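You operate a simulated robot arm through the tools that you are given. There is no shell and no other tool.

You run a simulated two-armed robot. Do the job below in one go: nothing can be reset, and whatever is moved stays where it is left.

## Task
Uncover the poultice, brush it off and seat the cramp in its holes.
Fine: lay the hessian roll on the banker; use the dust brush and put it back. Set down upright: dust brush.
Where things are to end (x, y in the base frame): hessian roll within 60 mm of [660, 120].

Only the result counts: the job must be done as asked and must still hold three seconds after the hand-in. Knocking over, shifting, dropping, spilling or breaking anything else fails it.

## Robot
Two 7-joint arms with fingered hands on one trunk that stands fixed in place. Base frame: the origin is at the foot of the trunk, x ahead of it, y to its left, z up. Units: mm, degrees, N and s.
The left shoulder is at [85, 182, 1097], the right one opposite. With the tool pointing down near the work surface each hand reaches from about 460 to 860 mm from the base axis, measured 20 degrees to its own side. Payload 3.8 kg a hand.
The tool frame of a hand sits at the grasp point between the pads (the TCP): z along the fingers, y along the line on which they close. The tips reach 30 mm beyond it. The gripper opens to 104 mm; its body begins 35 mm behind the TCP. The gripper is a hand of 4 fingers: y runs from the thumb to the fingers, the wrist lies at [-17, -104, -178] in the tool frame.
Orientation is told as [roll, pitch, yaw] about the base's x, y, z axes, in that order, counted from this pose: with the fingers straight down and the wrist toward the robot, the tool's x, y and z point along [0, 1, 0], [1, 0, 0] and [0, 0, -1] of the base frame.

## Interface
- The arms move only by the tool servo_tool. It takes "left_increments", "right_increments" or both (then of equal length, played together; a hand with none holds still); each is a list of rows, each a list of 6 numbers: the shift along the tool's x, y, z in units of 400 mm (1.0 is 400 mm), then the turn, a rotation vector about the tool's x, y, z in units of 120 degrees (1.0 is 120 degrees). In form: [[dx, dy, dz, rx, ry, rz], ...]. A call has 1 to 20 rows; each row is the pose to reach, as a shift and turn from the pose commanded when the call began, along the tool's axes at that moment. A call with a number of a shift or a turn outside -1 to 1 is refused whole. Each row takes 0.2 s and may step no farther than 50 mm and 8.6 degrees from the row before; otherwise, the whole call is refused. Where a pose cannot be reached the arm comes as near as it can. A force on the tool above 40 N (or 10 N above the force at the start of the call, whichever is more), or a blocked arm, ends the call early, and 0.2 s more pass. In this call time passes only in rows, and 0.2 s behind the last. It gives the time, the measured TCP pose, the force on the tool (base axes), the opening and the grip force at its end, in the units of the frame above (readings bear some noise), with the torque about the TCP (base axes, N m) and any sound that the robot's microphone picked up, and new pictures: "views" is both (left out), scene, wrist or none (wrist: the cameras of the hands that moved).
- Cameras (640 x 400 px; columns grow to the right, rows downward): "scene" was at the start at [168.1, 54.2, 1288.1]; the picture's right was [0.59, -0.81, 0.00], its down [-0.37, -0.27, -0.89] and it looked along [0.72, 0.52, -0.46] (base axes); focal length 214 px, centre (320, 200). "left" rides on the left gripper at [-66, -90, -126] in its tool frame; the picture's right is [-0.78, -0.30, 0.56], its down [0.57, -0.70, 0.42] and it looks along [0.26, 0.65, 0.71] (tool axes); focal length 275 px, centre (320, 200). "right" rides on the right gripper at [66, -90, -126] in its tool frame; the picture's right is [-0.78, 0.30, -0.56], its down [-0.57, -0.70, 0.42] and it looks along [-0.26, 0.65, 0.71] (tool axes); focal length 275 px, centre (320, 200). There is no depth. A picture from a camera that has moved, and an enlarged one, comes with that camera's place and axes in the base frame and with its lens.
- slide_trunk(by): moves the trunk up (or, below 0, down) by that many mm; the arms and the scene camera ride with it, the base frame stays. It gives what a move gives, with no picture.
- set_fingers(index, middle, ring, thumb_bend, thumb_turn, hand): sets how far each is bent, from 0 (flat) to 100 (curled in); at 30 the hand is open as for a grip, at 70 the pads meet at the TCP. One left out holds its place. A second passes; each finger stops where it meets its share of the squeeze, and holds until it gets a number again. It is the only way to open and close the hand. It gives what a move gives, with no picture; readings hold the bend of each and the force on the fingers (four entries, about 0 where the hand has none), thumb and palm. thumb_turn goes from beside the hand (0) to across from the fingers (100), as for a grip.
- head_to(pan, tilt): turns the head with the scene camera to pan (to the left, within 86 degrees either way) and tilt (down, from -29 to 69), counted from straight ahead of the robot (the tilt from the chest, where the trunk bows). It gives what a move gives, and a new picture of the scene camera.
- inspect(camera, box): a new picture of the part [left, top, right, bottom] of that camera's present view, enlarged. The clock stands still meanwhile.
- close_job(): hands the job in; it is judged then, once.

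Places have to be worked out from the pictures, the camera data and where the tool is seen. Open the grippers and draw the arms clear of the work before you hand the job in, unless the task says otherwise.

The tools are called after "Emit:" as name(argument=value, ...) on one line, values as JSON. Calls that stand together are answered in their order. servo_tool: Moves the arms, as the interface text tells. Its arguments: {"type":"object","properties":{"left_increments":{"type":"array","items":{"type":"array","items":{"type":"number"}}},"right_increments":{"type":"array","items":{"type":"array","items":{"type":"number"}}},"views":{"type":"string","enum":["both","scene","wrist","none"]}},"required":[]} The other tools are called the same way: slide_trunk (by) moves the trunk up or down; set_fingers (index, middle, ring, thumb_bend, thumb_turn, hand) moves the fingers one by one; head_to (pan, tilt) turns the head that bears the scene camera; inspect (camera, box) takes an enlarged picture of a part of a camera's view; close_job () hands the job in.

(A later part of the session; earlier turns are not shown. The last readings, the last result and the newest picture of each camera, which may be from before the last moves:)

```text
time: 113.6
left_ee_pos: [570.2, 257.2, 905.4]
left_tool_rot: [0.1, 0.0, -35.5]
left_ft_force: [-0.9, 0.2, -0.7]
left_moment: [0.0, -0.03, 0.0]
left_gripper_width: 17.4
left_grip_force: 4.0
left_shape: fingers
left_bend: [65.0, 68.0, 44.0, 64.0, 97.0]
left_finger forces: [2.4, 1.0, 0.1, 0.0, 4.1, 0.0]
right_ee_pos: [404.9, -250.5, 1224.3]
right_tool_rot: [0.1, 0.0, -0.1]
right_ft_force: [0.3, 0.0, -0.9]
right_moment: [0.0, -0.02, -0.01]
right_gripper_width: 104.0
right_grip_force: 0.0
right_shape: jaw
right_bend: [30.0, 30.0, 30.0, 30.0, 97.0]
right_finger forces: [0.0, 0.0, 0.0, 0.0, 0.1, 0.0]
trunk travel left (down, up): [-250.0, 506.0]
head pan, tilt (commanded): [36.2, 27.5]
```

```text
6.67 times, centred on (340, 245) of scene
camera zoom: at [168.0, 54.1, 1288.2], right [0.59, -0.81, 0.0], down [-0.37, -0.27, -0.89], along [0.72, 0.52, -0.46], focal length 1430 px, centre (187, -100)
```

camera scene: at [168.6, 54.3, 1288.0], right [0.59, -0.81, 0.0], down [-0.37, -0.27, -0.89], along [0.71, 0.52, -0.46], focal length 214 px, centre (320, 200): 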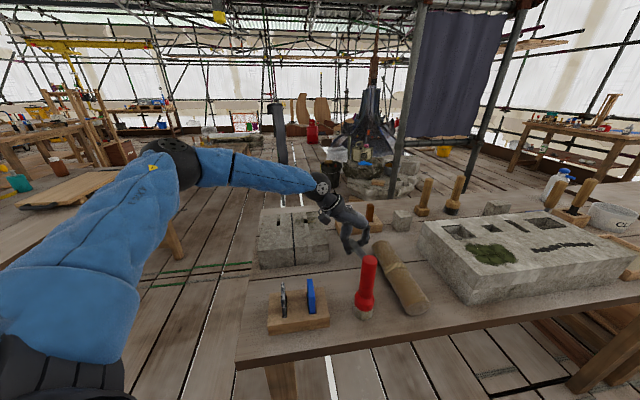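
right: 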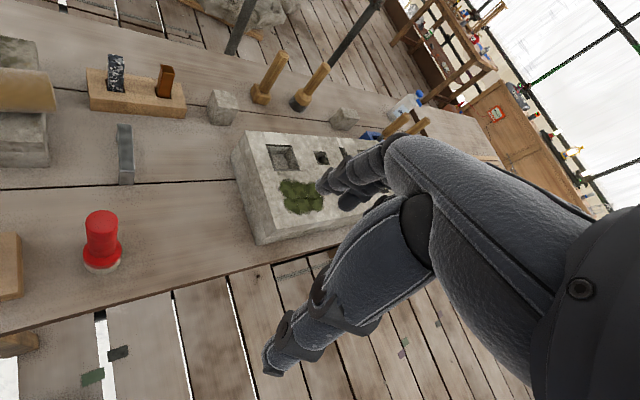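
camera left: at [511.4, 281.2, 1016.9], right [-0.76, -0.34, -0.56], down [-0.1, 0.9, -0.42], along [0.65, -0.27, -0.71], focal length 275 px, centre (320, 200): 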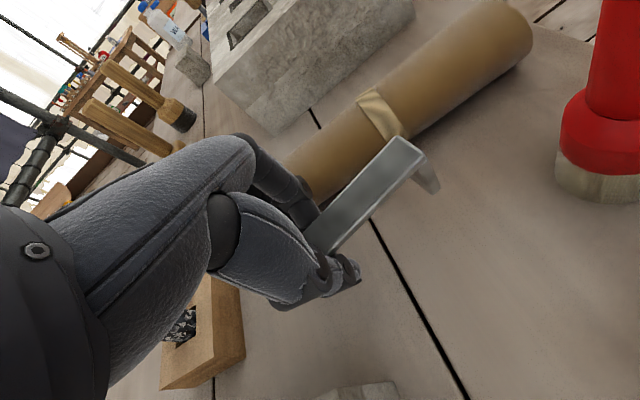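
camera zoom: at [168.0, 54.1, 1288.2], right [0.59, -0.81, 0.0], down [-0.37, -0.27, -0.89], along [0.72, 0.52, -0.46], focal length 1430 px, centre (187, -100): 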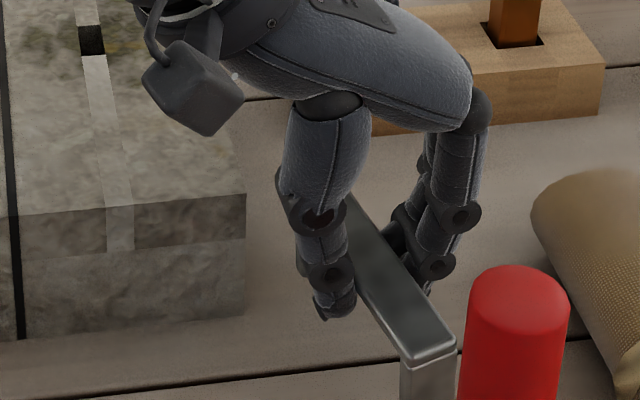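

It lifts clear of the bench. I'll firm up the grip a little for the carry and look again.

Emit:
set_fingers(hand="left", index=71, middle=73, thumb_bend=71)

Emit:
servo_tool(left_increments=[[0, 0, -0.06, 0, 0, 0], [0, 0, -0.14, 0, 0, 0], [0, 0, -0.22, 0, 0, 0]], views="none")

Emit:
inspect(camera="left", box=[260, 140, 440, 320])

Emit:
inspect(camera="scene", box=[310, 165, 370, 225])

```text
time: 114.6
left_ee_pos: [571.3, 257.1, 906.9]
left_tool_rot: [-0.1, 0.0, -35.5]
left_ft_force: [0.0, 0.1, -0.9]
left_moment: [0.04, 0.02, 0.0]
left_gripper_width: 11.5
left_grip_force: 5.1
left_shape: fingers
left_bend: [66.0, 73.0, 44.0, 67.0, 97.0]
left_finger forces: [4.3, 0.9, 0.1, 0.0, 5.5, 0.0]
right_ee_pos: [403.5, -250.6, 1225.3]
right_tool_rot: [0.0, 0.0, 0.0]
right_ft_force: [0.5, -0.4, 0.2]
right_moment: [-0.01, 0.03, -0.03]
right_gripper_width: 103.6
right_grip_force: 0.0
right_shape: jaw
right_bend: [30.0, 30.0, 30.0, 30.0, 97.0]
right_finger forces: [0.0, 0.0, 0.1, 0.1, 0.0, 0.0]
trunk travel left (down, up): [-250.0, 506.0]
head pan, tilt (commanded): [36.2, 27.5]
```

```text
time: 115.4
left_ee_pos: [570.0, 256.7, 994.7]
left_tool_rot: [0.0, 0.0, -35.5]
left_ft_force: [-0.3, -0.7, -0.9]
left_moment: [0.0, -0.03, -0.02]
left_gripper_width: 11.2
left_grip_force: 5.7
left_shape: fingers
left_bend: [66.0, 73.0, 44.0, 67.0, 97.0]
left_finger forces: [4.2, 0.9, 0.0, 0.1, 5.5, 0.0]
right_ee_pos: [403.2, -250.0, 1223.4]
right_tool_rot: [0.0, 0.0, -0.1]
right_ft_force: [0.3, -0.4, -0.4]
right_moment: [0.02, -0.02, 0.01]
right_gripper_width: 103.4
right_grip_force: 0.0
right_shape: jaw
right_bend: [30.0, 30.0, 30.0, 30.0, 97.0]
right_finger forces: [0.1, 0.1, 0.0, 0.1, 0.0, 0.0]
trunk travel left (down, up): [-250.0, 506.0]
head pan, tilt (commanded): [36.2, 27.5]
```

```text
2.22 times, centred on (350, 230) of left
camera zoom: at [458.8, 253.9, 1120.0], right [-0.69, -0.46, -0.56], down [-0.24, 0.87, -0.42], along [0.68, -0.16, -0.71], focal length 612 px, centre (253, 133)
```

zoom: 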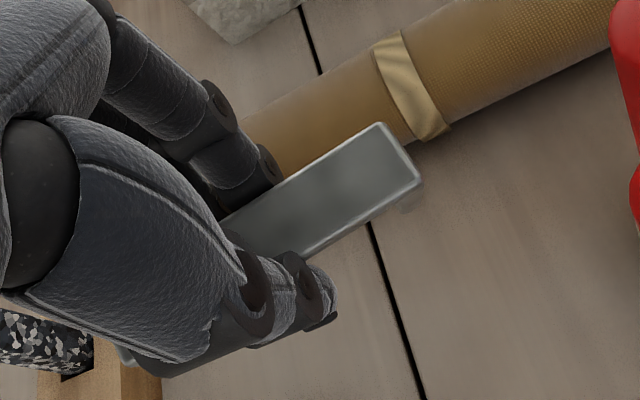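

```text
6.67 times, centred on (340, 195) of scene
camera zoom: at [167.8, 53.9, 1288.2], right [0.59, -0.81, 0.0], down [-0.37, -0.27, -0.89], along [0.72, 0.52, -0.46], focal length 1430 px, centre (187, 233)
```

zoom: 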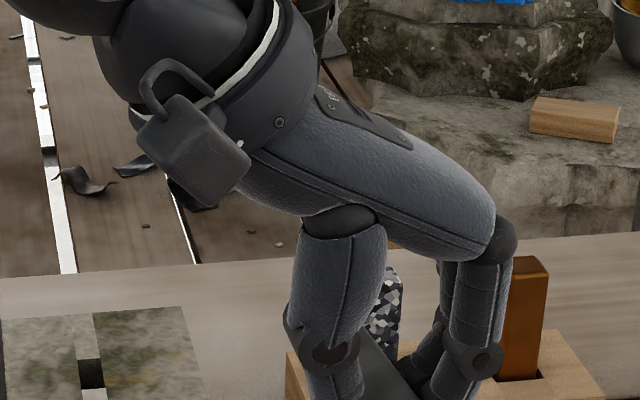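

Tightening rolled the cramp in the grip again, so a light squeeze is the right one for this bar. I'll go back down close to the bench and ease the grip so that its legs can swing back under it.

Emit:
servo_tool(left_increments=[[0, 0, 0.08, 0, 0, 0], [0, 0, 0.16, 0, 0, 0], [0, 0, 0.23, 0, 0, 0], [0, 0, 0.265, 0, 0, 0]], views="none")

Emit:
inspect(camera="scene", box=[310, 215, 370, 275])

Emit:
inspect(camera="left", box=[260, 140, 440, 320])

```text
time: 116.4
left_ee_pos: [571.2, 256.2, 887.2]
left_tool_rot: [-0.2, 0.1, -35.6]
left_ft_force: [0.1, -0.3, -0.9]
left_moment: [0.0, 0.0, -0.02]
left_gripper_width: 11.2
left_grip_force: 5.6
left_shape: fingers
left_bend: [66.0, 73.0, 44.0, 67.0, 97.0]
left_finger forces: [4.2, 0.9, 0.1, 0.0, 5.4, 0.0]
right_ee_pos: [402.9, -250.1, 1224.3]
right_tool_rot: [0.0, 0.0, 0.0]
right_ft_force: [0.3, 0.8, -0.4]
right_moment: [0.02, 0.02, 0.01]
right_gripper_width: 103.7
right_grip_force: 0.1
right_shape: jaw
right_bend: [30.0, 30.0, 30.0, 30.0, 97.0]
right_finger forces: [0.0, 0.0, 0.1, 0.0, 0.1, 0.1]
trunk travel left (down, up): [-250.0, 506.0]
head pan, tilt (commanded): [36.2, 27.5]
```

```text
6.67 times, centred on (340, 245) of scene
camera zoom: at [168.3, 54.1, 1288.1], right [0.59, -0.81, 0.0], down [-0.37, -0.27, -0.89], along [0.72, 0.52, -0.46], focal length 1430 px, centre (187, -100)
```

zoom: 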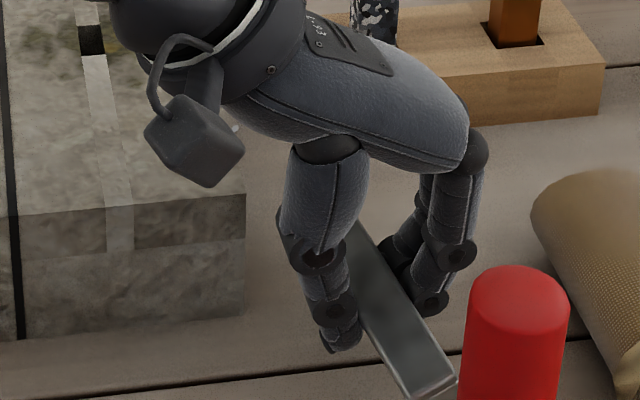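

```text
2.22 times, centred on (350, 230) of left
camera zoom: at [460.0, 254.1, 1013.2], right [-0.69, -0.46, -0.56], down [-0.24, 0.87, -0.43], along [0.68, -0.16, -0.71], focal length 612 px, centre (253, 133)
```

zoom: 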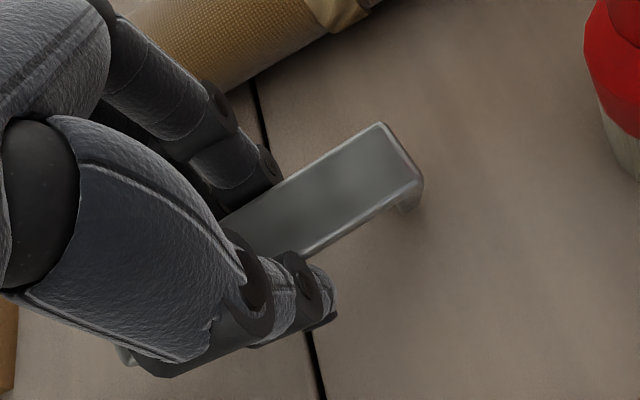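

The cramp hangs just above the bench, rolled in the grip. I'll ease index, middle and thumb back to the earlier light squeeze.

Emit:
set_fingers(hand="left", index=68, middle=68, thumb_bend=67)

Emit:
inspect(camera="scene", box=[310, 215, 370, 275])

Emit:
inspect(camera="left", box=[260, 140, 440, 320])

```text
time: 117.4
left_ee_pos: [571.0, 256.3, 887.0]
left_tool_rot: [0.0, 0.0, -35.6]
left_ft_force: [-0.7, 0.3, 0.1]
left_moment: [0.0, -0.03, 0.0]
left_gripper_width: 13.7
left_grip_force: 1.9
left_shape: fingers
left_bend: [66.0, 68.0, 44.0, 65.0, 97.0]
left_finger forces: [1.9, 0.0, 0.0, 0.1, 1.9, 0.0]
right_ee_pos: [404.2, -249.9, 1224.9]
right_tool_rot: [0.0, 0.0, 0.0]
right_ft_force: [0.0, 0.6, 0.9]
right_moment: [0.02, -0.01, 0.02]
right_gripper_width: 103.9
right_grip_force: 0.1
right_shape: jaw
right_bend: [30.0, 30.0, 30.0, 30.0, 97.0]
right_finger forces: [0.0, 0.0, 0.1, 0.0, 0.0, 0.1]
trunk travel left (down, up): [-250.0, 506.0]
head pan, tilt (commanded): [36.2, 27.5]
```

```text
6.67 times, centred on (340, 245) of scene
camera zoom: at [168.2, 54.1, 1288.1], right [0.59, -0.81, 0.0], down [-0.37, -0.27, -0.89], along [0.72, 0.52, -0.46], focal length 1430 px, centre (187, -100)
```

zoom: 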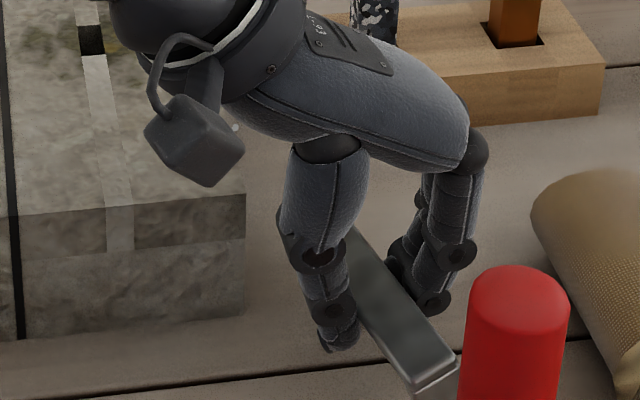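

```text
2.22 times, centred on (350, 230) of left
camera zoom: at [459.9, 254.1, 1013.5], right [-0.69, -0.46, -0.56], down [-0.24, 0.87, -0.42], along [0.68, -0.16, -0.71], focal length 612 px, centre (253, 133)
```

zoom: 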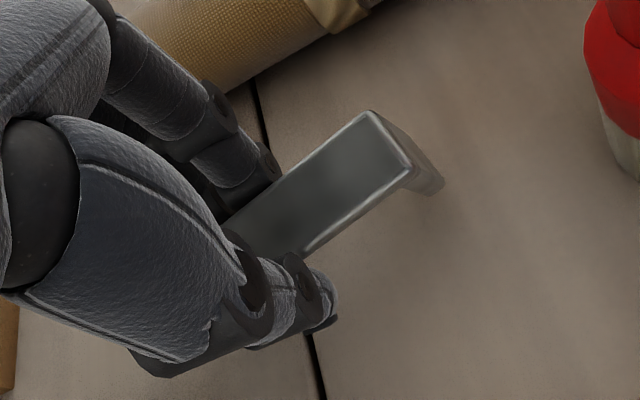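

It's partly back and seems to rest its leg tips on the bench. I'll lower a couple of millimetres, then open only the fingers and use the thumb to push it upright as before.

Emit:
servo_tool(left_increments=[[0, 0, 0.006, 0, 0, 0], [0, 0, 0.012, 0, 0, 0]], views="none")

Emit:
set_fingers(hand="left", index=56, middle=56)

Emit:
inspect(camera="scene", box=[310, 215, 370, 275])

Emit:
inspect(camera="left", box=[260, 140, 440, 320])

```text
time: 118.0
left_ee_pos: [571.1, 256.1, 883.0]
left_tool_rot: [0.0, 0.0, -35.6]
left_ft_force: [0.4, -0.2, -1.5]
left_moment: [-0.03, -0.01, -0.01]
left_gripper_width: 14.1
left_grip_force: 1.8
left_shape: fingers
left_bend: [66.0, 68.0, 44.0, 65.0, 97.0]
left_finger forces: [1.9, 0.0, 0.1, 0.0, 2.0, 0.0]
right_ee_pos: [403.5, -251.2, 1224.6]
right_tool_rot: [0.0, 0.0, -0.1]
right_ft_force: [0.9, 0.5, 0.4]
right_moment: [0.03, 0.05, -0.01]
right_gripper_width: 103.7
right_grip_force: 0.0
right_shape: jaw
right_bend: [30.0, 30.0, 30.0, 30.0, 97.0]
right_finger forces: [0.0, 0.1, 0.0, 0.0, 0.1, 0.1]
trunk travel left (down, up): [-250.0, 506.0]
head pan, tilt (commanded): [36.2, 27.5]
```

```text
time: 119.0
left_ee_pos: [569.5, 256.7, 884.3]
left_tool_rot: [0.0, 0.0, -35.5]
left_ft_force: [0.0, -0.4, 0.2]
left_moment: [-0.02, 0.0, 0.01]
left_gripper_width: 24.5
left_grip_force: 0.3
left_shape: fingers
left_bend: [56.0, 56.0, 44.0, 67.0, 97.0]
left_finger forces: [0.1, 0.1, 0.0, 0.0, 0.0, 0.0]
right_ee_pos: [403.9, -251.0, 1224.2]
right_tool_rot: [0.0, 0.0, 0.0]
right_ft_force: [1.4, -0.1, -0.2]
right_moment: [0.0, 0.02, 0.0]
right_gripper_width: 103.6
right_grip_force: 0.0
right_shape: jaw
right_bend: [30.0, 30.0, 30.0, 30.0, 97.0]
right_finger forces: [0.0, 0.0, 0.1, 0.0, 0.1, 0.0]
trunk travel left (down, up): [-250.0, 506.0]
head pan, tilt (commanded): [36.2, 27.5]
```

```text
6.67 times, centred on (340, 245) of scene
camera zoom: at [168.1, 54.1, 1288.1], right [0.59, -0.81, 0.0], down [-0.37, -0.27, -0.89], along [0.72, 0.52, -0.46], focal length 1430 px, centre (187, -100)
```

zoom: 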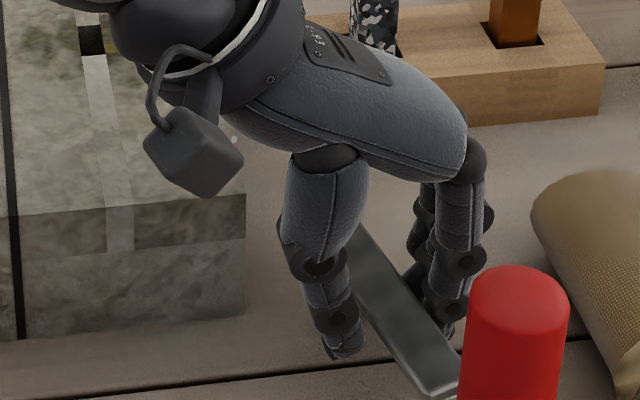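

```text
2.22 times, centred on (350, 230) of left
camera zoom: at [459.5, 254.2, 1009.2], right [-0.69, -0.46, -0.56], down [-0.24, 0.87, -0.42], along [0.68, -0.16, -0.71], focal length 612 px, centre (253, 133)
```

zoom: 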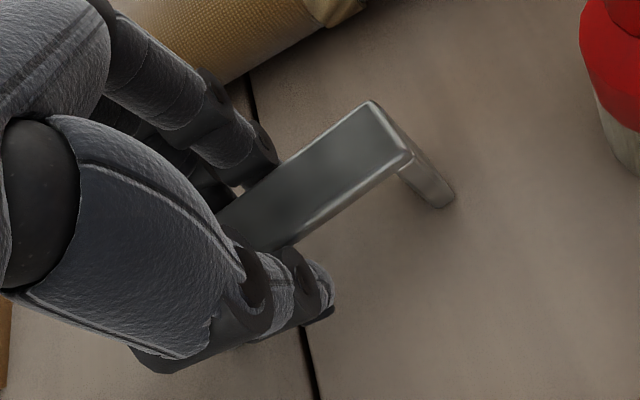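

It is close to upright now. I'll nudge it 4 mm with the thumb and check.

Emit:
servo_tool(left_increments=[[0, 0.006, 0, 0, 0, 0], [0, 0.012, 0, 0, 0, 0]], views="none")

Emit:
inspect(camera="left", box=[260, 140, 440, 320])

Emit:
inspect(camera="scene", box=[310, 215, 370, 275])

```text
time: 119.6
left_ee_pos: [574.6, 254.0, 882.7]
left_tool_rot: [-0.1, 0.0, -35.5]
left_ft_force: [-0.1, -0.1, 0.2]
left_moment: [0.02, 0.0, -0.02]
left_gripper_width: 24.6
left_grip_force: 0.8
left_shape: fingers
left_bend: [56.0, 56.0, 44.0, 67.0, 97.0]
left_finger forces: [0.3, 0.1, 0.1, 0.0, 0.0, 0.1]
right_ee_pos: [403.4, -249.8, 1225.4]
right_tool_rot: [0.0, 0.0, 0.0]
right_ft_force: [0.5, 0.1, 0.4]
right_moment: [-0.01, -0.01, -0.01]
right_gripper_width: 103.3
right_grip_force: 0.1
right_shape: jaw
right_bend: [30.0, 30.0, 30.0, 30.0, 97.0]
right_finger forces: [0.0, 0.1, 0.0, 0.1, 0.0, 0.0]
trunk travel left (down, up): [-250.0, 506.0]
head pan, tilt (commanded): [36.2, 27.5]
```

```text
2.22 times, centred on (350, 230) of left
camera zoom: at [463.5, 251.6, 1009.4], right [-0.69, -0.46, -0.56], down [-0.24, 0.87, -0.42], along [0.68, -0.16, -0.71], focal length 612 px, centre (253, 133)
```

zoom: 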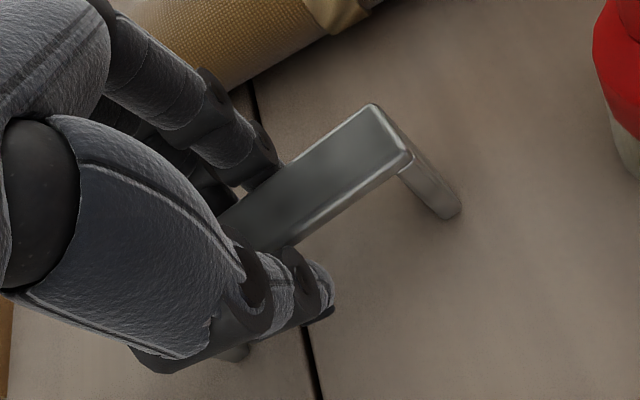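

```text
6.67 times, centred on (340, 245) of scene
camera zoom: at [168.2, 54.1, 1288.1], right [0.59, -0.81, 0.0], down [-0.37, -0.27, -0.89], along [0.72, 0.52, -0.46], focal length 1430 px, centre (187, -100)
```

zoom: 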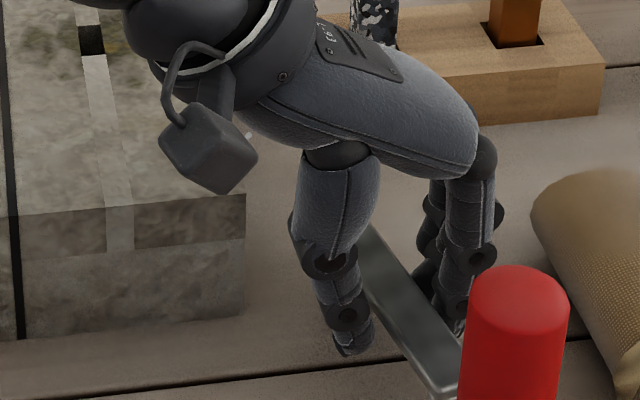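

Upright again. I'll recentre the hand around it (thumb back, hand 5 mm over) before taking it with only a light squeeze.

Emit:
set_fingers(hand="left", index=54, middle=54, thumb_bend=58)

Emit:
servo_tool(left_increments=[[0, 0.008, 0, 0, 0, 0], [0, 0.0125, 0, 0, 0, 0]], views="none")

Emit:
inspect(camera="left", box=[260, 140, 440, 320])

Emit:
inspect(camera="scene", box=[310, 215, 370, 275])

```text
time: 120.6
left_ee_pos: [574.7, 254.0, 883.3]
left_tool_rot: [0.0, 0.0, -35.6]
left_ft_force: [0.0, 0.0, 0.4]
left_moment: [0.01, -0.04, -0.03]
left_gripper_width: 38.9
left_grip_force: 0.0
left_shape: fingers
left_bend: [54.0, 54.0, 44.0, 57.0, 97.0]
left_finger forces: [0.1, 0.0, 0.0, 0.1, 0.0, 0.0]
right_ee_pos: [403.9, -249.7, 1224.9]
right_tool_rot: [-0.1, -0.1, 0.0]
right_ft_force: [-0.9, 0.5, -0.3]
right_moment: [-0.02, -0.01, 0.03]
right_gripper_width: 104.0
right_grip_force: 0.0
right_shape: jaw
right_bend: [30.0, 30.0, 30.0, 30.0, 97.0]
right_finger forces: [0.0, 0.1, 0.1, 0.1, 0.0, 0.0]
trunk travel left (down, up): [-250.0, 506.0]
head pan, tilt (commanded): [36.2, 27.5]
```

```text
time: 121.2
left_ee_pos: [578.0, 251.7, 883.0]
left_tool_rot: [0.1, 0.0, -35.6]
left_ft_force: [0.0, -0.7, 0.7]
left_moment: [0.03, -0.02, 0.01]
left_gripper_width: 38.8
left_grip_force: 0.0
left_shape: fingers
left_bend: [54.0, 54.0, 44.0, 57.0, 97.0]
left_finger forces: [0.1, 0.0, 0.1, 0.0, 0.0, 0.1]
right_ee_pos: [402.9, -250.1, 1225.0]
right_tool_rot: [0.0, 0.1, 0.1]
right_ft_force: [0.8, 0.3, -0.2]
right_moment: [0.02, -0.02, 0.02]
right_gripper_width: 103.8
right_grip_force: 0.0
right_shape: jaw
right_bend: [30.0, 30.0, 30.0, 30.0, 97.0]
right_finger forces: [0.0, 0.0, 0.1, 0.1, 0.0, 0.0]
trunk travel left (down, up): [-250.0, 506.0]
head pan, tilt (commanded): [36.2, 27.5]
```

```text
2.22 times, centred on (350, 230) of left
camera zoom: at [467.1, 249.0, 1009.4], right [-0.69, -0.46, -0.56], down [-0.24, 0.87, -0.43], along [0.68, -0.16, -0.71], focal length 612 px, centre (253, 133)
```

zoom: 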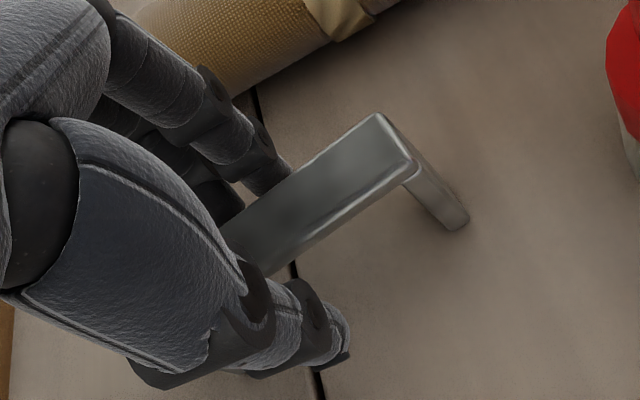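

```text
6.67 times, centred on (340, 245) of scene
camera zoom: at [168.1, 54.1, 1288.1], right [0.59, -0.81, 0.0], down [-0.37, -0.27, -0.89], along [0.72, 0.52, -0.46], focal length 1430 px, centre (187, -100)
```

zoom: 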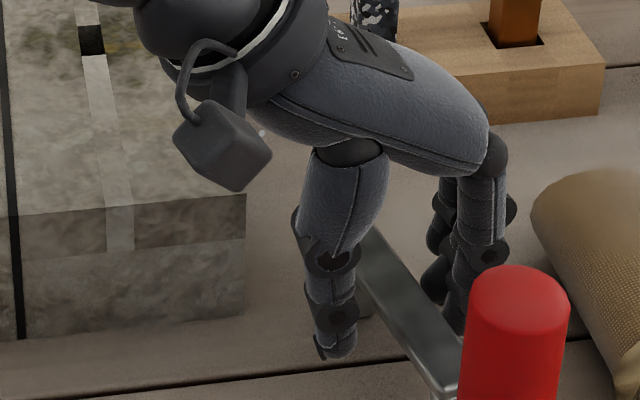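

The cramp is upright; its bar sits 3 mm and about 4° off the hand, so I'll correct that and then close in steps.

Emit:
servo_tool(left_increments=[[-0.002, 0.004, 0, 0, 0, -0.015], [-0.004, 0.0075, 0, 0, 0, -0.031]], views="none")

Emit:
set_fingers(hand="left", index=61, middle=61, thumb_bend=61)

Emit:
inspect(camera="left", box=[260, 140, 440, 320])

```text
time: 121.8
left_ee_pos: [579.5, 247.8, 883.5]
left_tool_rot: [0.1, 0.1, -31.9]
left_ft_force: [0.5, 0.7, 0.4]
left_moment: [0.0, -0.01, 0.0]
left_gripper_width: 39.0
left_grip_force: 0.1
left_shape: fingers
left_bend: [54.0, 54.0, 44.0, 57.0, 97.0]
left_finger forces: [0.0, 0.1, 0.1, 0.1, 0.0, 0.0]
right_ee_pos: [405.0, -250.8, 1225.0]
right_tool_rot: [0.0, 0.0, 0.0]
right_ft_force: [0.5, -0.2, -0.5]
right_moment: [0.02, 0.04, 0.0]
right_gripper_width: 103.5
right_grip_force: 0.0
right_shape: jaw
right_bend: [30.0, 30.0, 30.0, 30.0, 97.0]
right_finger forces: [0.0, 0.0, 0.1, 0.0, 0.1, 0.1]
trunk travel left (down, up): [-250.0, 506.0]
head pan, tilt (commanded): [36.2, 27.5]
```

```text
time: 122.8
left_ee_pos: [580.2, 248.5, 882.7]
left_tool_rot: [0.1, 0.0, -31.8]
left_ft_force: [-0.5, -0.9, 0.2]
left_moment: [0.01, -0.02, 0.0]
left_gripper_width: 25.9
left_grip_force: 0.0
left_shape: fingers
left_bend: [61.0, 61.0, 44.0, 61.0, 97.0]
left_finger forces: [0.0, 0.0, 0.0, 0.0, 0.0, 0.1]
right_ee_pos: [403.5, -251.7, 1225.4]
right_tool_rot: [0.0, 0.1, 0.1]
right_ft_force: [-0.2, 1.1, 0.2]
right_moment: [-0.02, 0.01, -0.01]
right_gripper_width: 103.5
right_grip_force: 0.0
right_shape: jaw
right_bend: [30.0, 30.0, 30.0, 30.0, 97.0]
right_finger forces: [0.1, 0.0, 0.0, 0.1, 0.0, 0.0]
trunk travel left (down, up): [-250.0, 506.0]
head pan, tilt (commanded): [36.2, 27.5]
```

```text
2.22 times, centred on (350, 230) of left
camera zoom: at [469.1, 238.6, 1009.2], right [-0.66, -0.5, -0.56], down [-0.29, 0.86, -0.42], along [0.69, -0.12, -0.71], focal length 612 px, centre (253, 133)
```

zoom: 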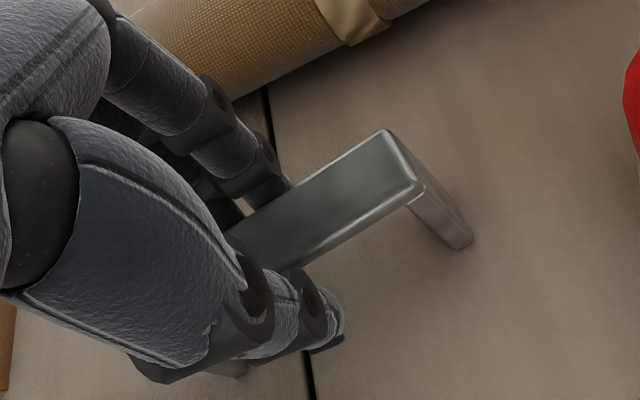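

No contact yet and nicely centred. I'll close stepwise to a light squeeze.

Emit:
set_fingers(hand="left", index=63, middle=63, thumb_bend=63)

Emit:
set_fingers(hand="left", index=65, middle=66, thumb_bend=65)

Emit:
inspect(camera="left", box=[260, 140, 440, 320])

```text
time: 123.8
left_ee_pos: [579.5, 247.9, 883.5]
left_tool_rot: [-0.1, 0.0, -31.8]
left_ft_force: [0.5, 0.8, -0.7]
left_moment: [-0.03, 0.01, -0.04]
left_gripper_width: 21.1
left_grip_force: 0.5
left_shape: fingers
left_bend: [63.0, 63.0, 44.0, 62.0, 97.0]
left_finger forces: [0.2, 0.2, 0.0, 0.1, 0.3, 0.0]
right_ee_pos: [404.3, -249.7, 1225.1]
right_tool_rot: [0.0, -0.1, 0.1]
right_ft_force: [-0.4, 0.0, -0.4]
right_moment: [-0.02, 0.03, 0.02]
right_gripper_width: 103.6
right_grip_force: 0.1
right_shape: jaw
right_bend: [30.0, 30.0, 30.0, 30.0, 97.0]
right_finger forces: [0.1, 0.1, 0.1, 0.0, 0.1, 0.1]
trunk travel left (down, up): [-250.0, 506.0]
head pan, tilt (commanded): [36.2, 27.5]
```

```text
time: 124.8
left_ee_pos: [578.9, 248.3, 883.6]
left_tool_rot: [0.0, 0.0, -31.8]
left_ft_force: [1.1, -0.3, -0.1]
left_moment: [0.0, 0.0, 0.02]
left_gripper_width: 19.3
left_grip_force: 2.0
left_shape: fingers
left_bend: [64.0, 65.0, 44.0, 63.0, 97.0]
left_finger forces: [0.8, 1.1, 0.1, 0.1, 1.9, 0.1]
right_ee_pos: [404.3, -250.0, 1225.5]
right_tool_rot: [-0.1, 0.1, -0.1]
right_ft_force: [0.2, 0.0, 1.4]
right_moment: [0.0, 0.01, -0.02]
right_gripper_width: 104.0
right_grip_force: 0.0
right_shape: jaw
right_bend: [30.0, 30.0, 30.0, 30.0, 97.0]
right_finger forces: [0.0, 0.0, 0.0, 0.0, 0.0, 0.0]
trunk travel left (down, up): [-250.0, 506.0]
head pan, tilt (commanded): [36.2, 27.5]
```

```text
2.22 times, centred on (350, 230) of left
camera zoom: at [469.1, 238.7, 1009.2], right [-0.66, -0.5, -0.56], down [-0.29, 0.86, -0.42], along [0.69, -0.12, -0.71], focal length 612 px, centre (253, 133)
```

zoom: 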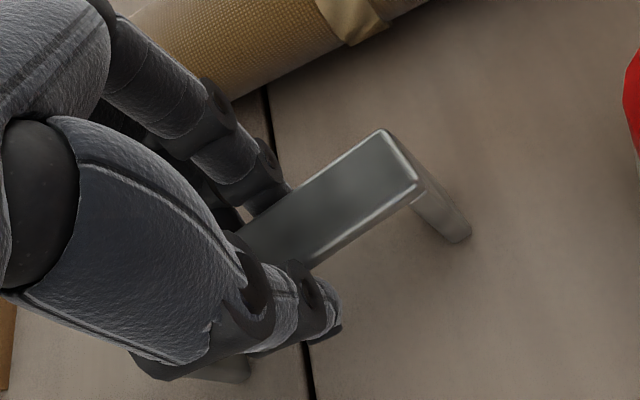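

All three hold evenly and the cramp is upright. I'll add just a little more squeeze and lift.

Emit:
set_fingers(hand="left", index=67, middle=68, thumb_bend=67)

Emit:
servo_tool(left_increments=[[0, 0, -0.01, 0, 0, 0], [0, 0, -0.025, 0, 0, 0], [0, 0, -0.05, 0, 0, 0]], views="none")

Emit:
inspect(camera="left", box=[260, 140, 440, 320])

Emit:
inspect(camera="scene", box=[310, 215, 370, 275])

```text
time: 125.8
left_ee_pos: [580.0, 247.6, 883.4]
left_tool_rot: [0.0, 0.0, -31.8]
left_ft_force: [-0.2, 0.4, -0.1]
left_moment: [-0.04, 0.01, -0.02]
left_gripper_width: 18.2
left_grip_force: 3.4
left_shape: fingers
left_bend: [65.0, 66.0, 44.0, 63.0, 97.0]
left_finger forces: [1.6, 1.4, 0.1, 0.0, 3.7, 0.0]
right_ee_pos: [404.6, -250.4, 1225.0]
right_tool_rot: [0.1, 0.0, 0.0]
right_ft_force: [1.0, 0.4, 0.4]
right_moment: [-0.01, 0.02, -0.03]
right_gripper_width: 103.7
right_grip_force: 0.1
right_shape: jaw
right_bend: [30.0, 30.0, 30.0, 30.0, 97.0]
right_finger forces: [0.0, 0.0, 0.0, 0.0, 0.0, 0.0]
trunk travel left (down, up): [-250.0, 506.0]
head pan, tilt (commanded): [36.2, 27.5]
```

```text
time: 126.6
left_ee_pos: [579.3, 248.8, 903.2]
left_tool_rot: [0.0, 0.0, -31.8]
left_ft_force: [0.1, -0.2, -0.3]
left_moment: [0.05, 0.01, 0.0]
left_gripper_width: 18.0
left_grip_force: 3.1
left_shape: fingers
left_bend: [65.0, 67.0, 44.0, 63.0, 97.0]
left_finger forces: [1.9, 0.9, 0.0, 0.0, 3.3, 0.0]
right_ee_pos: [404.5, -251.7, 1224.2]
right_tool_rot: [0.0, 0.0, 0.0]
right_ft_force: [0.5, -0.5, 0.6]
right_moment: [-0.03, -0.01, -0.01]
right_gripper_width: 103.8
right_grip_force: 0.2
right_shape: jaw
right_bend: [30.0, 30.0, 30.0, 30.0, 97.0]
right_finger forces: [0.0, 0.0, 0.0, 0.0, 0.0, 0.0]
trunk travel left (down, up): [-250.0, 506.0]
head pan, tilt (commanded): [36.2, 27.5]
```

```text
2.22 times, centred on (350, 230) of left
camera zoom: at [469.0, 238.8, 1029.4], right [-0.66, -0.5, -0.56], down [-0.29, 0.86, -0.42], along [0.69, -0.12, -0.71], focal length 612 px, centre (253, 133)
```

zoom: 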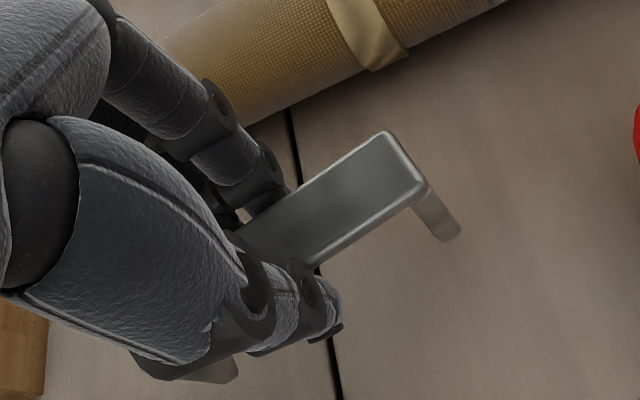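

```text
6.67 times, centred on (340, 245) of scene
camera zoom: at [168.0, 54.1, 1288.1], right [0.59, -0.81, 0.0], down [-0.37, -0.27, -0.89], along [0.72, 0.52, -0.46], focal length 1430 px, centre (187, -100)
```

zoom: 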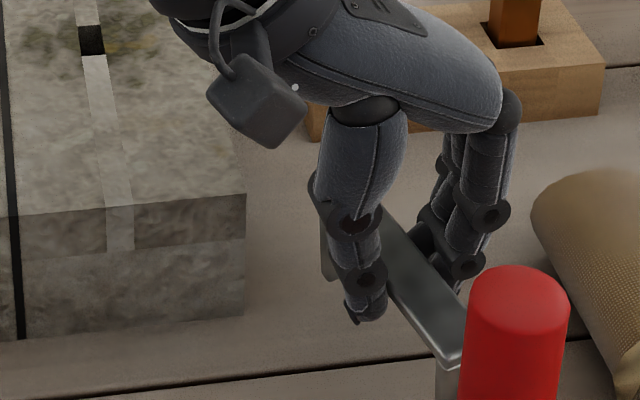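

It's lifted and steady with a light hold. I'll raise it to a safe height gently and then carry it slowly over the stone, turning it across the joint.

Emit:
servo_tool(left_increments=[[0, 0, -0.03, 0, 0, 0], [0, 0, -0.07, 0, 0, 0], [0, 0, -0.12, 0, 0, 0], [0, 0, -0.17, 0, 0, 0], [0, 0, -0.22, 0, 0, 0], [0, 0, -0.25, 0, 0, 0], [0, 0, -0.2675, 0, 0, 0]], views="none")

Emit:
servo_tool(left_increments=[[0.033, -0.0172, 0, 0, 0, -0.04], [0.0659, -0.0344, 0, 0, 0, -0.08], [0.0989, -0.0516, 0, 0, 0, -0.12], [0.1318, -0.0688, 0, 0, 0, -0.16], [0.1648, -0.0859, 0, 0, 0, -0.2], [0.1978, -0.1031, 0, 0, 0, -0.24], [0.2307, -0.1203, 0, 0, 0, -0.28], [0.2637, -0.1375, 0, 0, 0, -0.32], [0.2966, -0.1547, 0, 0, 0, -0.36], [0.3296, -0.1719, 0, 0, 0, -0.4], [0.3626, -0.1891, 0, 0, 0, -0.44], [0.3955, -0.2063, 0, 0, 0, -0.48], [0.4285, -0.2234, 0, 0, 0, -0.52], [0.4614, -0.2406, 0, 0, 0, -0.56], [0.4944, -0.2578, 0, 0, 0, -0.6], [0.527, -0.275, 0, 0, 0, -0.64]], views="both")

Emit:
inspect(camera="scene", box=[250, 150, 350, 250])

Emit:
inspect(camera="left", box=[260, 140, 460, 340])

```text
time: 128.2
left_ee_pos: [579.7, 248.2, 1010.4]
left_tool_rot: [0.1, -0.1, -31.8]
left_ft_force: [0.3, -0.4, -0.5]
left_moment: [0.0, -0.02, 0.0]
left_gripper_width: 18.1
left_grip_force: 2.8
left_shape: fingers
left_bend: [65.0, 67.0, 44.0, 64.0, 97.0]
left_finger forces: [1.9, 0.8, 0.0, 0.1, 3.2, 0.0]
right_ee_pos: [403.6, -250.1, 1225.1]
right_tool_rot: [0.0, 0.0, 0.0]
right_ft_force: [-0.5, 0.6, -0.5]
right_moment: [-0.04, -0.02, -0.03]
right_gripper_width: 103.7
right_grip_force: 0.1
right_shape: jaw
right_bend: [30.0, 30.0, 30.0, 30.0, 97.0]
right_finger forces: [0.1, 0.1, 0.0, 0.0, 0.0, 0.0]
trunk travel left (down, up): [-250.0, 506.0]
head pan, tilt (commanded): [36.2, 27.5]
```

```text
time: 131.6
left_ee_pos: [598.1, 485.8, 1010.0]
left_tool_rot: [-0.1, 0.1, 45.0]
left_ft_force: [0.1, 0.5, -1.1]
left_moment: [-0.02, 0.01, 0.01]
left_gripper_width: 18.0
left_grip_force: 2.5
left_shape: fingers
left_bend: [65.0, 67.0, 44.0, 64.0, 97.0]
left_finger forces: [1.8, 0.8, 0.0, 0.1, 3.1, 0.1]
right_ee_pos: [403.1, -249.7, 1225.9]
right_tool_rot: [0.0, 0.1, 0.0]
right_ft_force: [0.2, -0.5, -0.4]
right_moment: [-0.02, -0.02, -0.02]
right_gripper_width: 103.8
right_grip_force: 0.1
right_shape: jaw
right_bend: [30.0, 30.0, 30.0, 30.0, 97.0]
right_finger forces: [0.0, 0.0, 0.0, 0.0, 0.0, 0.0]
trunk travel left (down, up): [-250.0, 506.0]
head pan, tilt (commanded): [36.2, 27.5]
camera scene: at [168.3, 54.3, 1288.1], right [0.59, -0.81, 0.0], down [-0.37, -0.27, -0.89], along [0.72, 0.52, -0.46], focal length 214 px, centre (320, 200)
camera left: at [581.7, 374.5, 1135.7], right [0.34, -0.76, -0.56], down [-0.9, -0.09, -0.42], along [0.27, 0.65, -0.71], focal length 275 px, centre (320, 200)
```

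scene: 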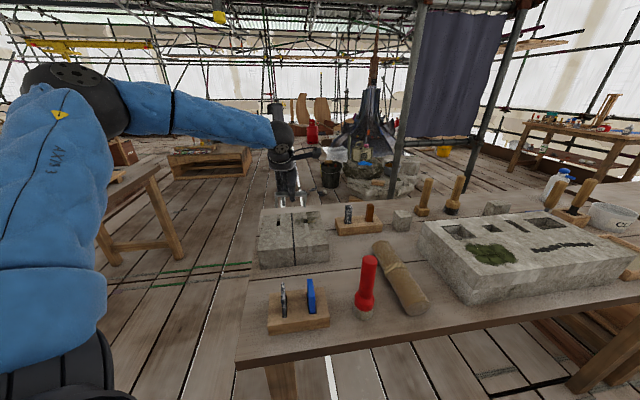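
left: 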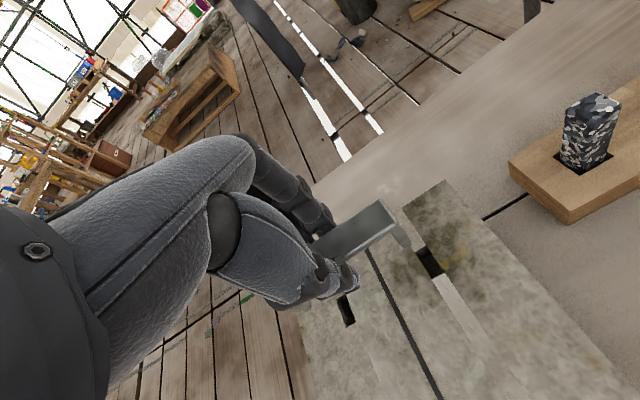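

```text
4.00 times, centred on (300, 200) of scene
camera zoom: at [168.3, 54.3, 1288.1], right [0.59, -0.81, 0.0], down [-0.37, -0.27, -0.89], along [0.72, 0.52, -0.46], focal length 858 px, centre (400, 200)
```

zoom: 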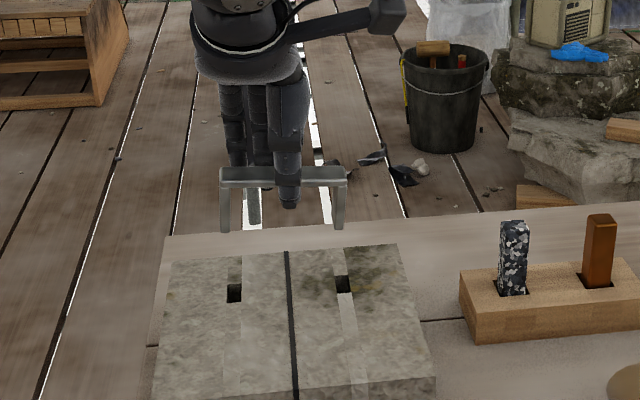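

```text
2.00 times, centred on (360, 240) of left
camera zoom: at [581.7, 374.5, 1135.7], right [0.34, -0.76, -0.56], down [-0.9, -0.09, -0.42], along [0.27, 0.65, -0.71], focal length 551 px, centre (240, 120)
```

zoom: 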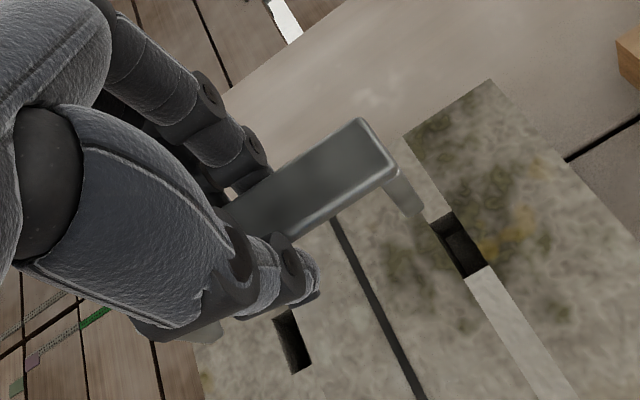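

The cramp is held level across the joint above the stone, with both legs and both holes visible. I'll enlarge both views to line it up precisely.

Emit:
inspect(camera="scene", box=[270, 180, 330, 240])

Emit:
inspect(camera="left", box=[320, 180, 440, 320])

```text
6.67 times, centred on (300, 210) of scene
camera zoom: at [168.3, 54.3, 1288.1], right [0.59, -0.81, 0.0], down [-0.37, -0.27, -0.89], along [0.72, 0.52, -0.46], focal length 1430 px, centre (453, 133)
```

zoom: 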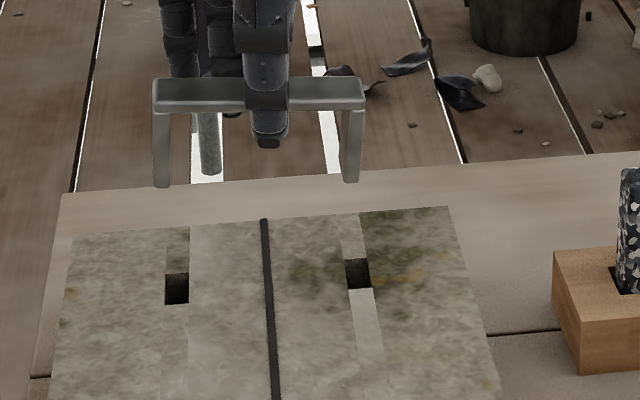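

```text
2.86 times, centred on (380, 250) of left
camera zoom: at [581.7, 374.5, 1135.7], right [0.34, -0.76, -0.56], down [-0.9, -0.09, -0.42], along [0.27, 0.65, -0.71], focal length 786 px, centre (149, 57)
```

zoom: 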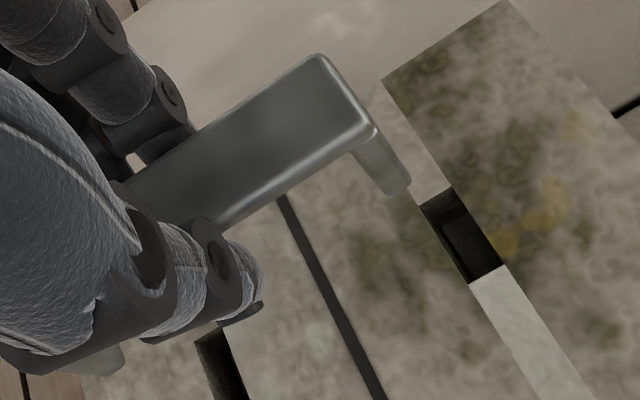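

I need finer readings of the leg tips and holes, so I'll enlarge further.

Emit:
inspect(camera="scene", box=[272, 186, 314, 214])

Emit:
inspect(camera="scene", box=[272, 205, 314, 233])

Emit:
inspect(camera="left", box=[350, 190, 420, 260])

```text
14.29 times, centred on (293, 200) of scene
camera zoom: at [168.3, 54.3, 1288.1], right [0.59, -0.81, 0.0], down [-0.37, -0.27, -0.89], along [0.72, 0.52, -0.46], focal length 3064 px, centre (706, 200)
```

zoom: 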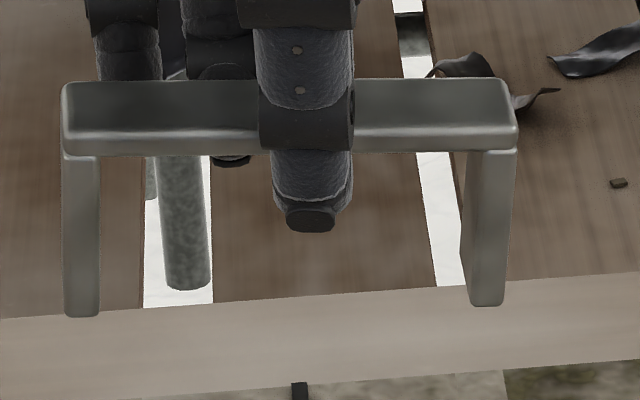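

```text
14.29 times, centred on (293, 219) of scene
camera zoom: at [168.3, 54.3, 1288.1], right [0.59, -0.81, 0.0], down [-0.37, -0.27, -0.89], along [0.72, 0.52, -0.46], focal length 3064 px, centre (706, -71)
```

zoom: 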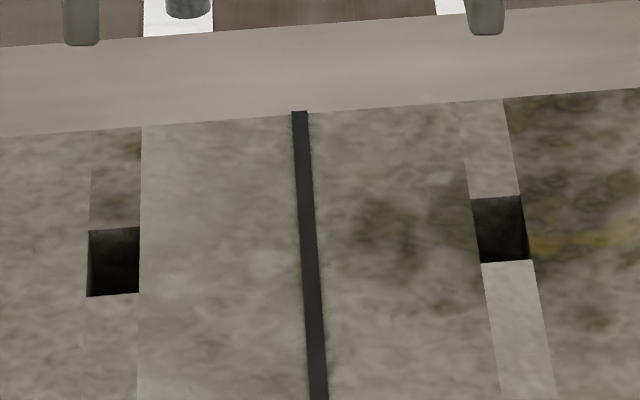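

```text
5.71 times, centred on (385, 225) of left
camera zoom: at [581.7, 374.5, 1135.7], right [0.34, -0.76, -0.56], down [-0.9, -0.09, -0.42], along [0.27, 0.65, -0.71], focal length 1573 px, centre (-51, 57)
```

zoom: 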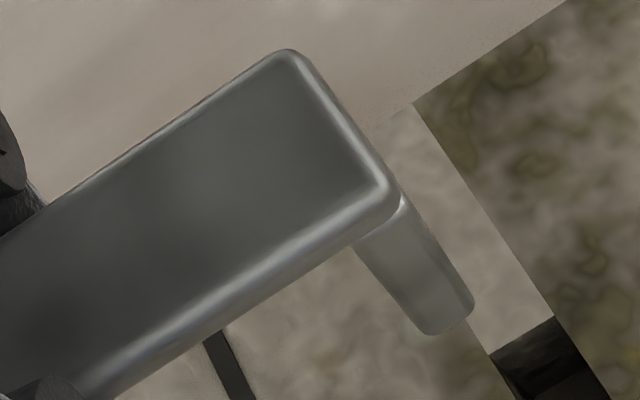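

By triangulation the holes are at about (631,453) and (567,516), and the legs are about 5 mm too far back, 2 mm to the left, and pitched 4°. I'll correct those small offsets and tilts and lower to about 14 mm above the stone.

Emit:
servo_tool(left_increments=[[0.003, -0.002, 0, 0.012, -0.016, 0.005], [0.006, -0.004, 0, 0.025, -0.033, 0.01], [0.006, -0.004, 0.03, 0.025, -0.033, 0.01], [0.006, -0.004, 0.06, 0.025, -0.033, 0.01], [0.006, -0.004, 0.09, 0.025, -0.033, 0.01], [0.006, -0.004, 0.1125, 0.025, -0.033, 0.01]], views="none")

Emit:
inspect(camera="scene", box=[272, 195, 314, 223])

Emit:
inspect(camera="left", box=[340, 180, 420, 260])

```text
time: 133.0
left_ee_pos: [594.1, 486.0, 963.9]
left_tool_rot: [-4.0, 2.9, 43.6]
left_ft_force: [-0.4, -0.8, -0.8]
left_moment: [-0.01, 0.0, -0.02]
left_gripper_width: 17.7
left_grip_force: 3.1
left_shape: fingers
left_bend: [65.0, 67.0, 44.0, 64.0, 97.0]
left_finger forces: [1.9, 0.7, 0.1, 0.1, 3.0, 0.1]
right_ee_pos: [404.7, -250.6, 1225.3]
right_tool_rot: [0.0, 0.0, 0.0]
right_ft_force: [-0.2, 0.2, 0.3]
right_moment: [-0.04, 0.02, 0.01]
right_gripper_width: 104.0
right_grip_force: 0.0
right_shape: jaw
right_bend: [30.0, 30.0, 30.0, 30.0, 97.0]
right_finger forces: [0.0, 0.0, 0.0, 0.0, 0.0, 0.0]
trunk travel left (down, up): [-250.0, 506.0]
head pan, tilt (commanded): [36.2, 27.5]
```

```text
14.29 times, centred on (293, 209) of scene
camera zoom: at [168.2, 54.3, 1288.1], right [0.59, -0.81, 0.0], down [-0.37, -0.27, -0.89], along [0.72, 0.52, -0.46], focal length 3064 px, centre (706, 71)
```

zoom: 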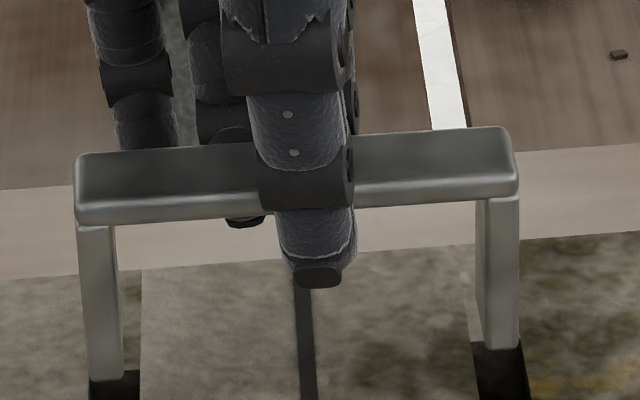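

```text
5.00 times, centred on (380, 220) of left
camera zoom: at [574.2, 386.3, 1099.2], right [0.33, -0.81, -0.49], down [-0.9, -0.11, -0.43], along [0.29, 0.58, -0.76], focal length 1376 px, centre (20, 100)
```

zoom: 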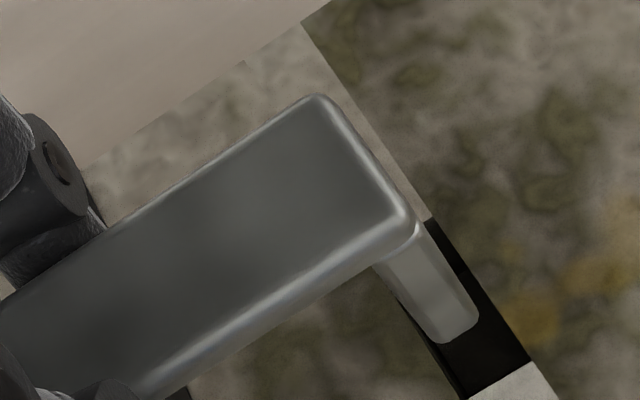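

The legs are now lined up with both holes to within about 1 mm sideways, with the front faces 2 mm from the front edges. I'll shift 1.5 mm back and lower 10 mm vertically.

Emit:
servo_tool(left_increments=[[0, 0.004, 0, 0, 0, 0], [0.001, 0.0045, 0.012, 0, 0, 0], [0.00175, 0.005, 0.025, 0, 0, 0]], views="none")

Emit:
inspect(camera="scene", box=[272, 200, 314, 228])

Emit:
inspect(camera="left", box=[340, 180, 420, 260])

```text
time: 133.8
left_ee_pos: [595.4, 487.0, 954.8]
left_tool_rot: [-4.0, 3.0, 43.6]
left_ft_force: [-0.1, 0.7, -1.0]
left_moment: [-0.03, 0.03, 0.02]
left_gripper_width: 18.0
left_grip_force: 2.8
left_shape: fingers
left_bend: [65.0, 67.0, 44.0, 64.0, 97.0]
left_finger forces: [2.0, 0.5, 0.1, 0.0, 3.0, 0.0]
right_ee_pos: [403.7, -249.6, 1223.3]
right_tool_rot: [0.0, 0.0, 0.0]
right_ft_force: [0.4, 0.3, 0.5]
right_moment: [0.04, 0.0, -0.02]
right_gripper_width: 103.7
right_grip_force: 0.1
right_shape: jaw
right_bend: [30.0, 30.0, 30.0, 30.0, 97.0]
right_finger forces: [0.0, 0.1, 0.1, 0.0, 0.0, 0.0]
trunk travel left (down, up): [-250.0, 506.0]
head pan, tilt (commanded): [36.2, 27.5]
```

```text
14.29 times, centred on (293, 214) of scene
camera zoom: at [168.3, 54.2, 1288.1], right [0.59, -0.81, 0.0], down [-0.37, -0.27, -0.89], along [0.72, 0.52, -0.46], focal length 3064 px, centre (706, 0)
```

zoom: 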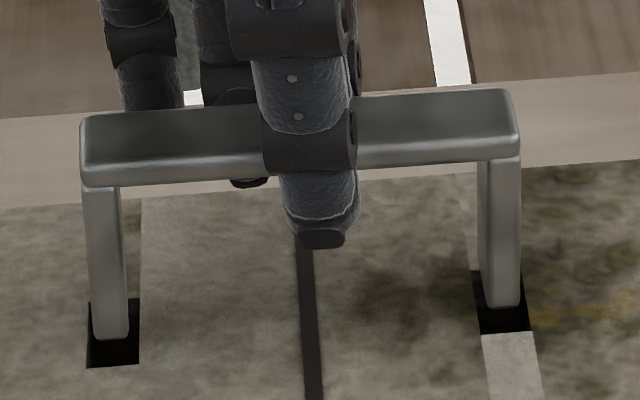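

```text
5.00 times, centred on (380, 220) of left
camera zoom: at [575.9, 387.4, 1089.5], right [0.33, -0.81, -0.49], down [-0.9, -0.11, -0.43], along [0.29, 0.58, -0.76], focal length 1376 px, centre (20, 100)
```

zoom: 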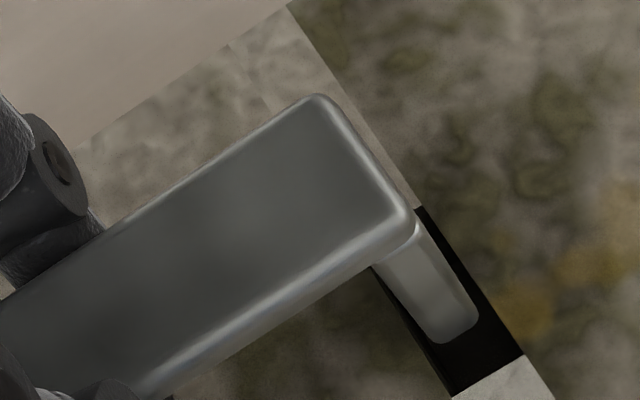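

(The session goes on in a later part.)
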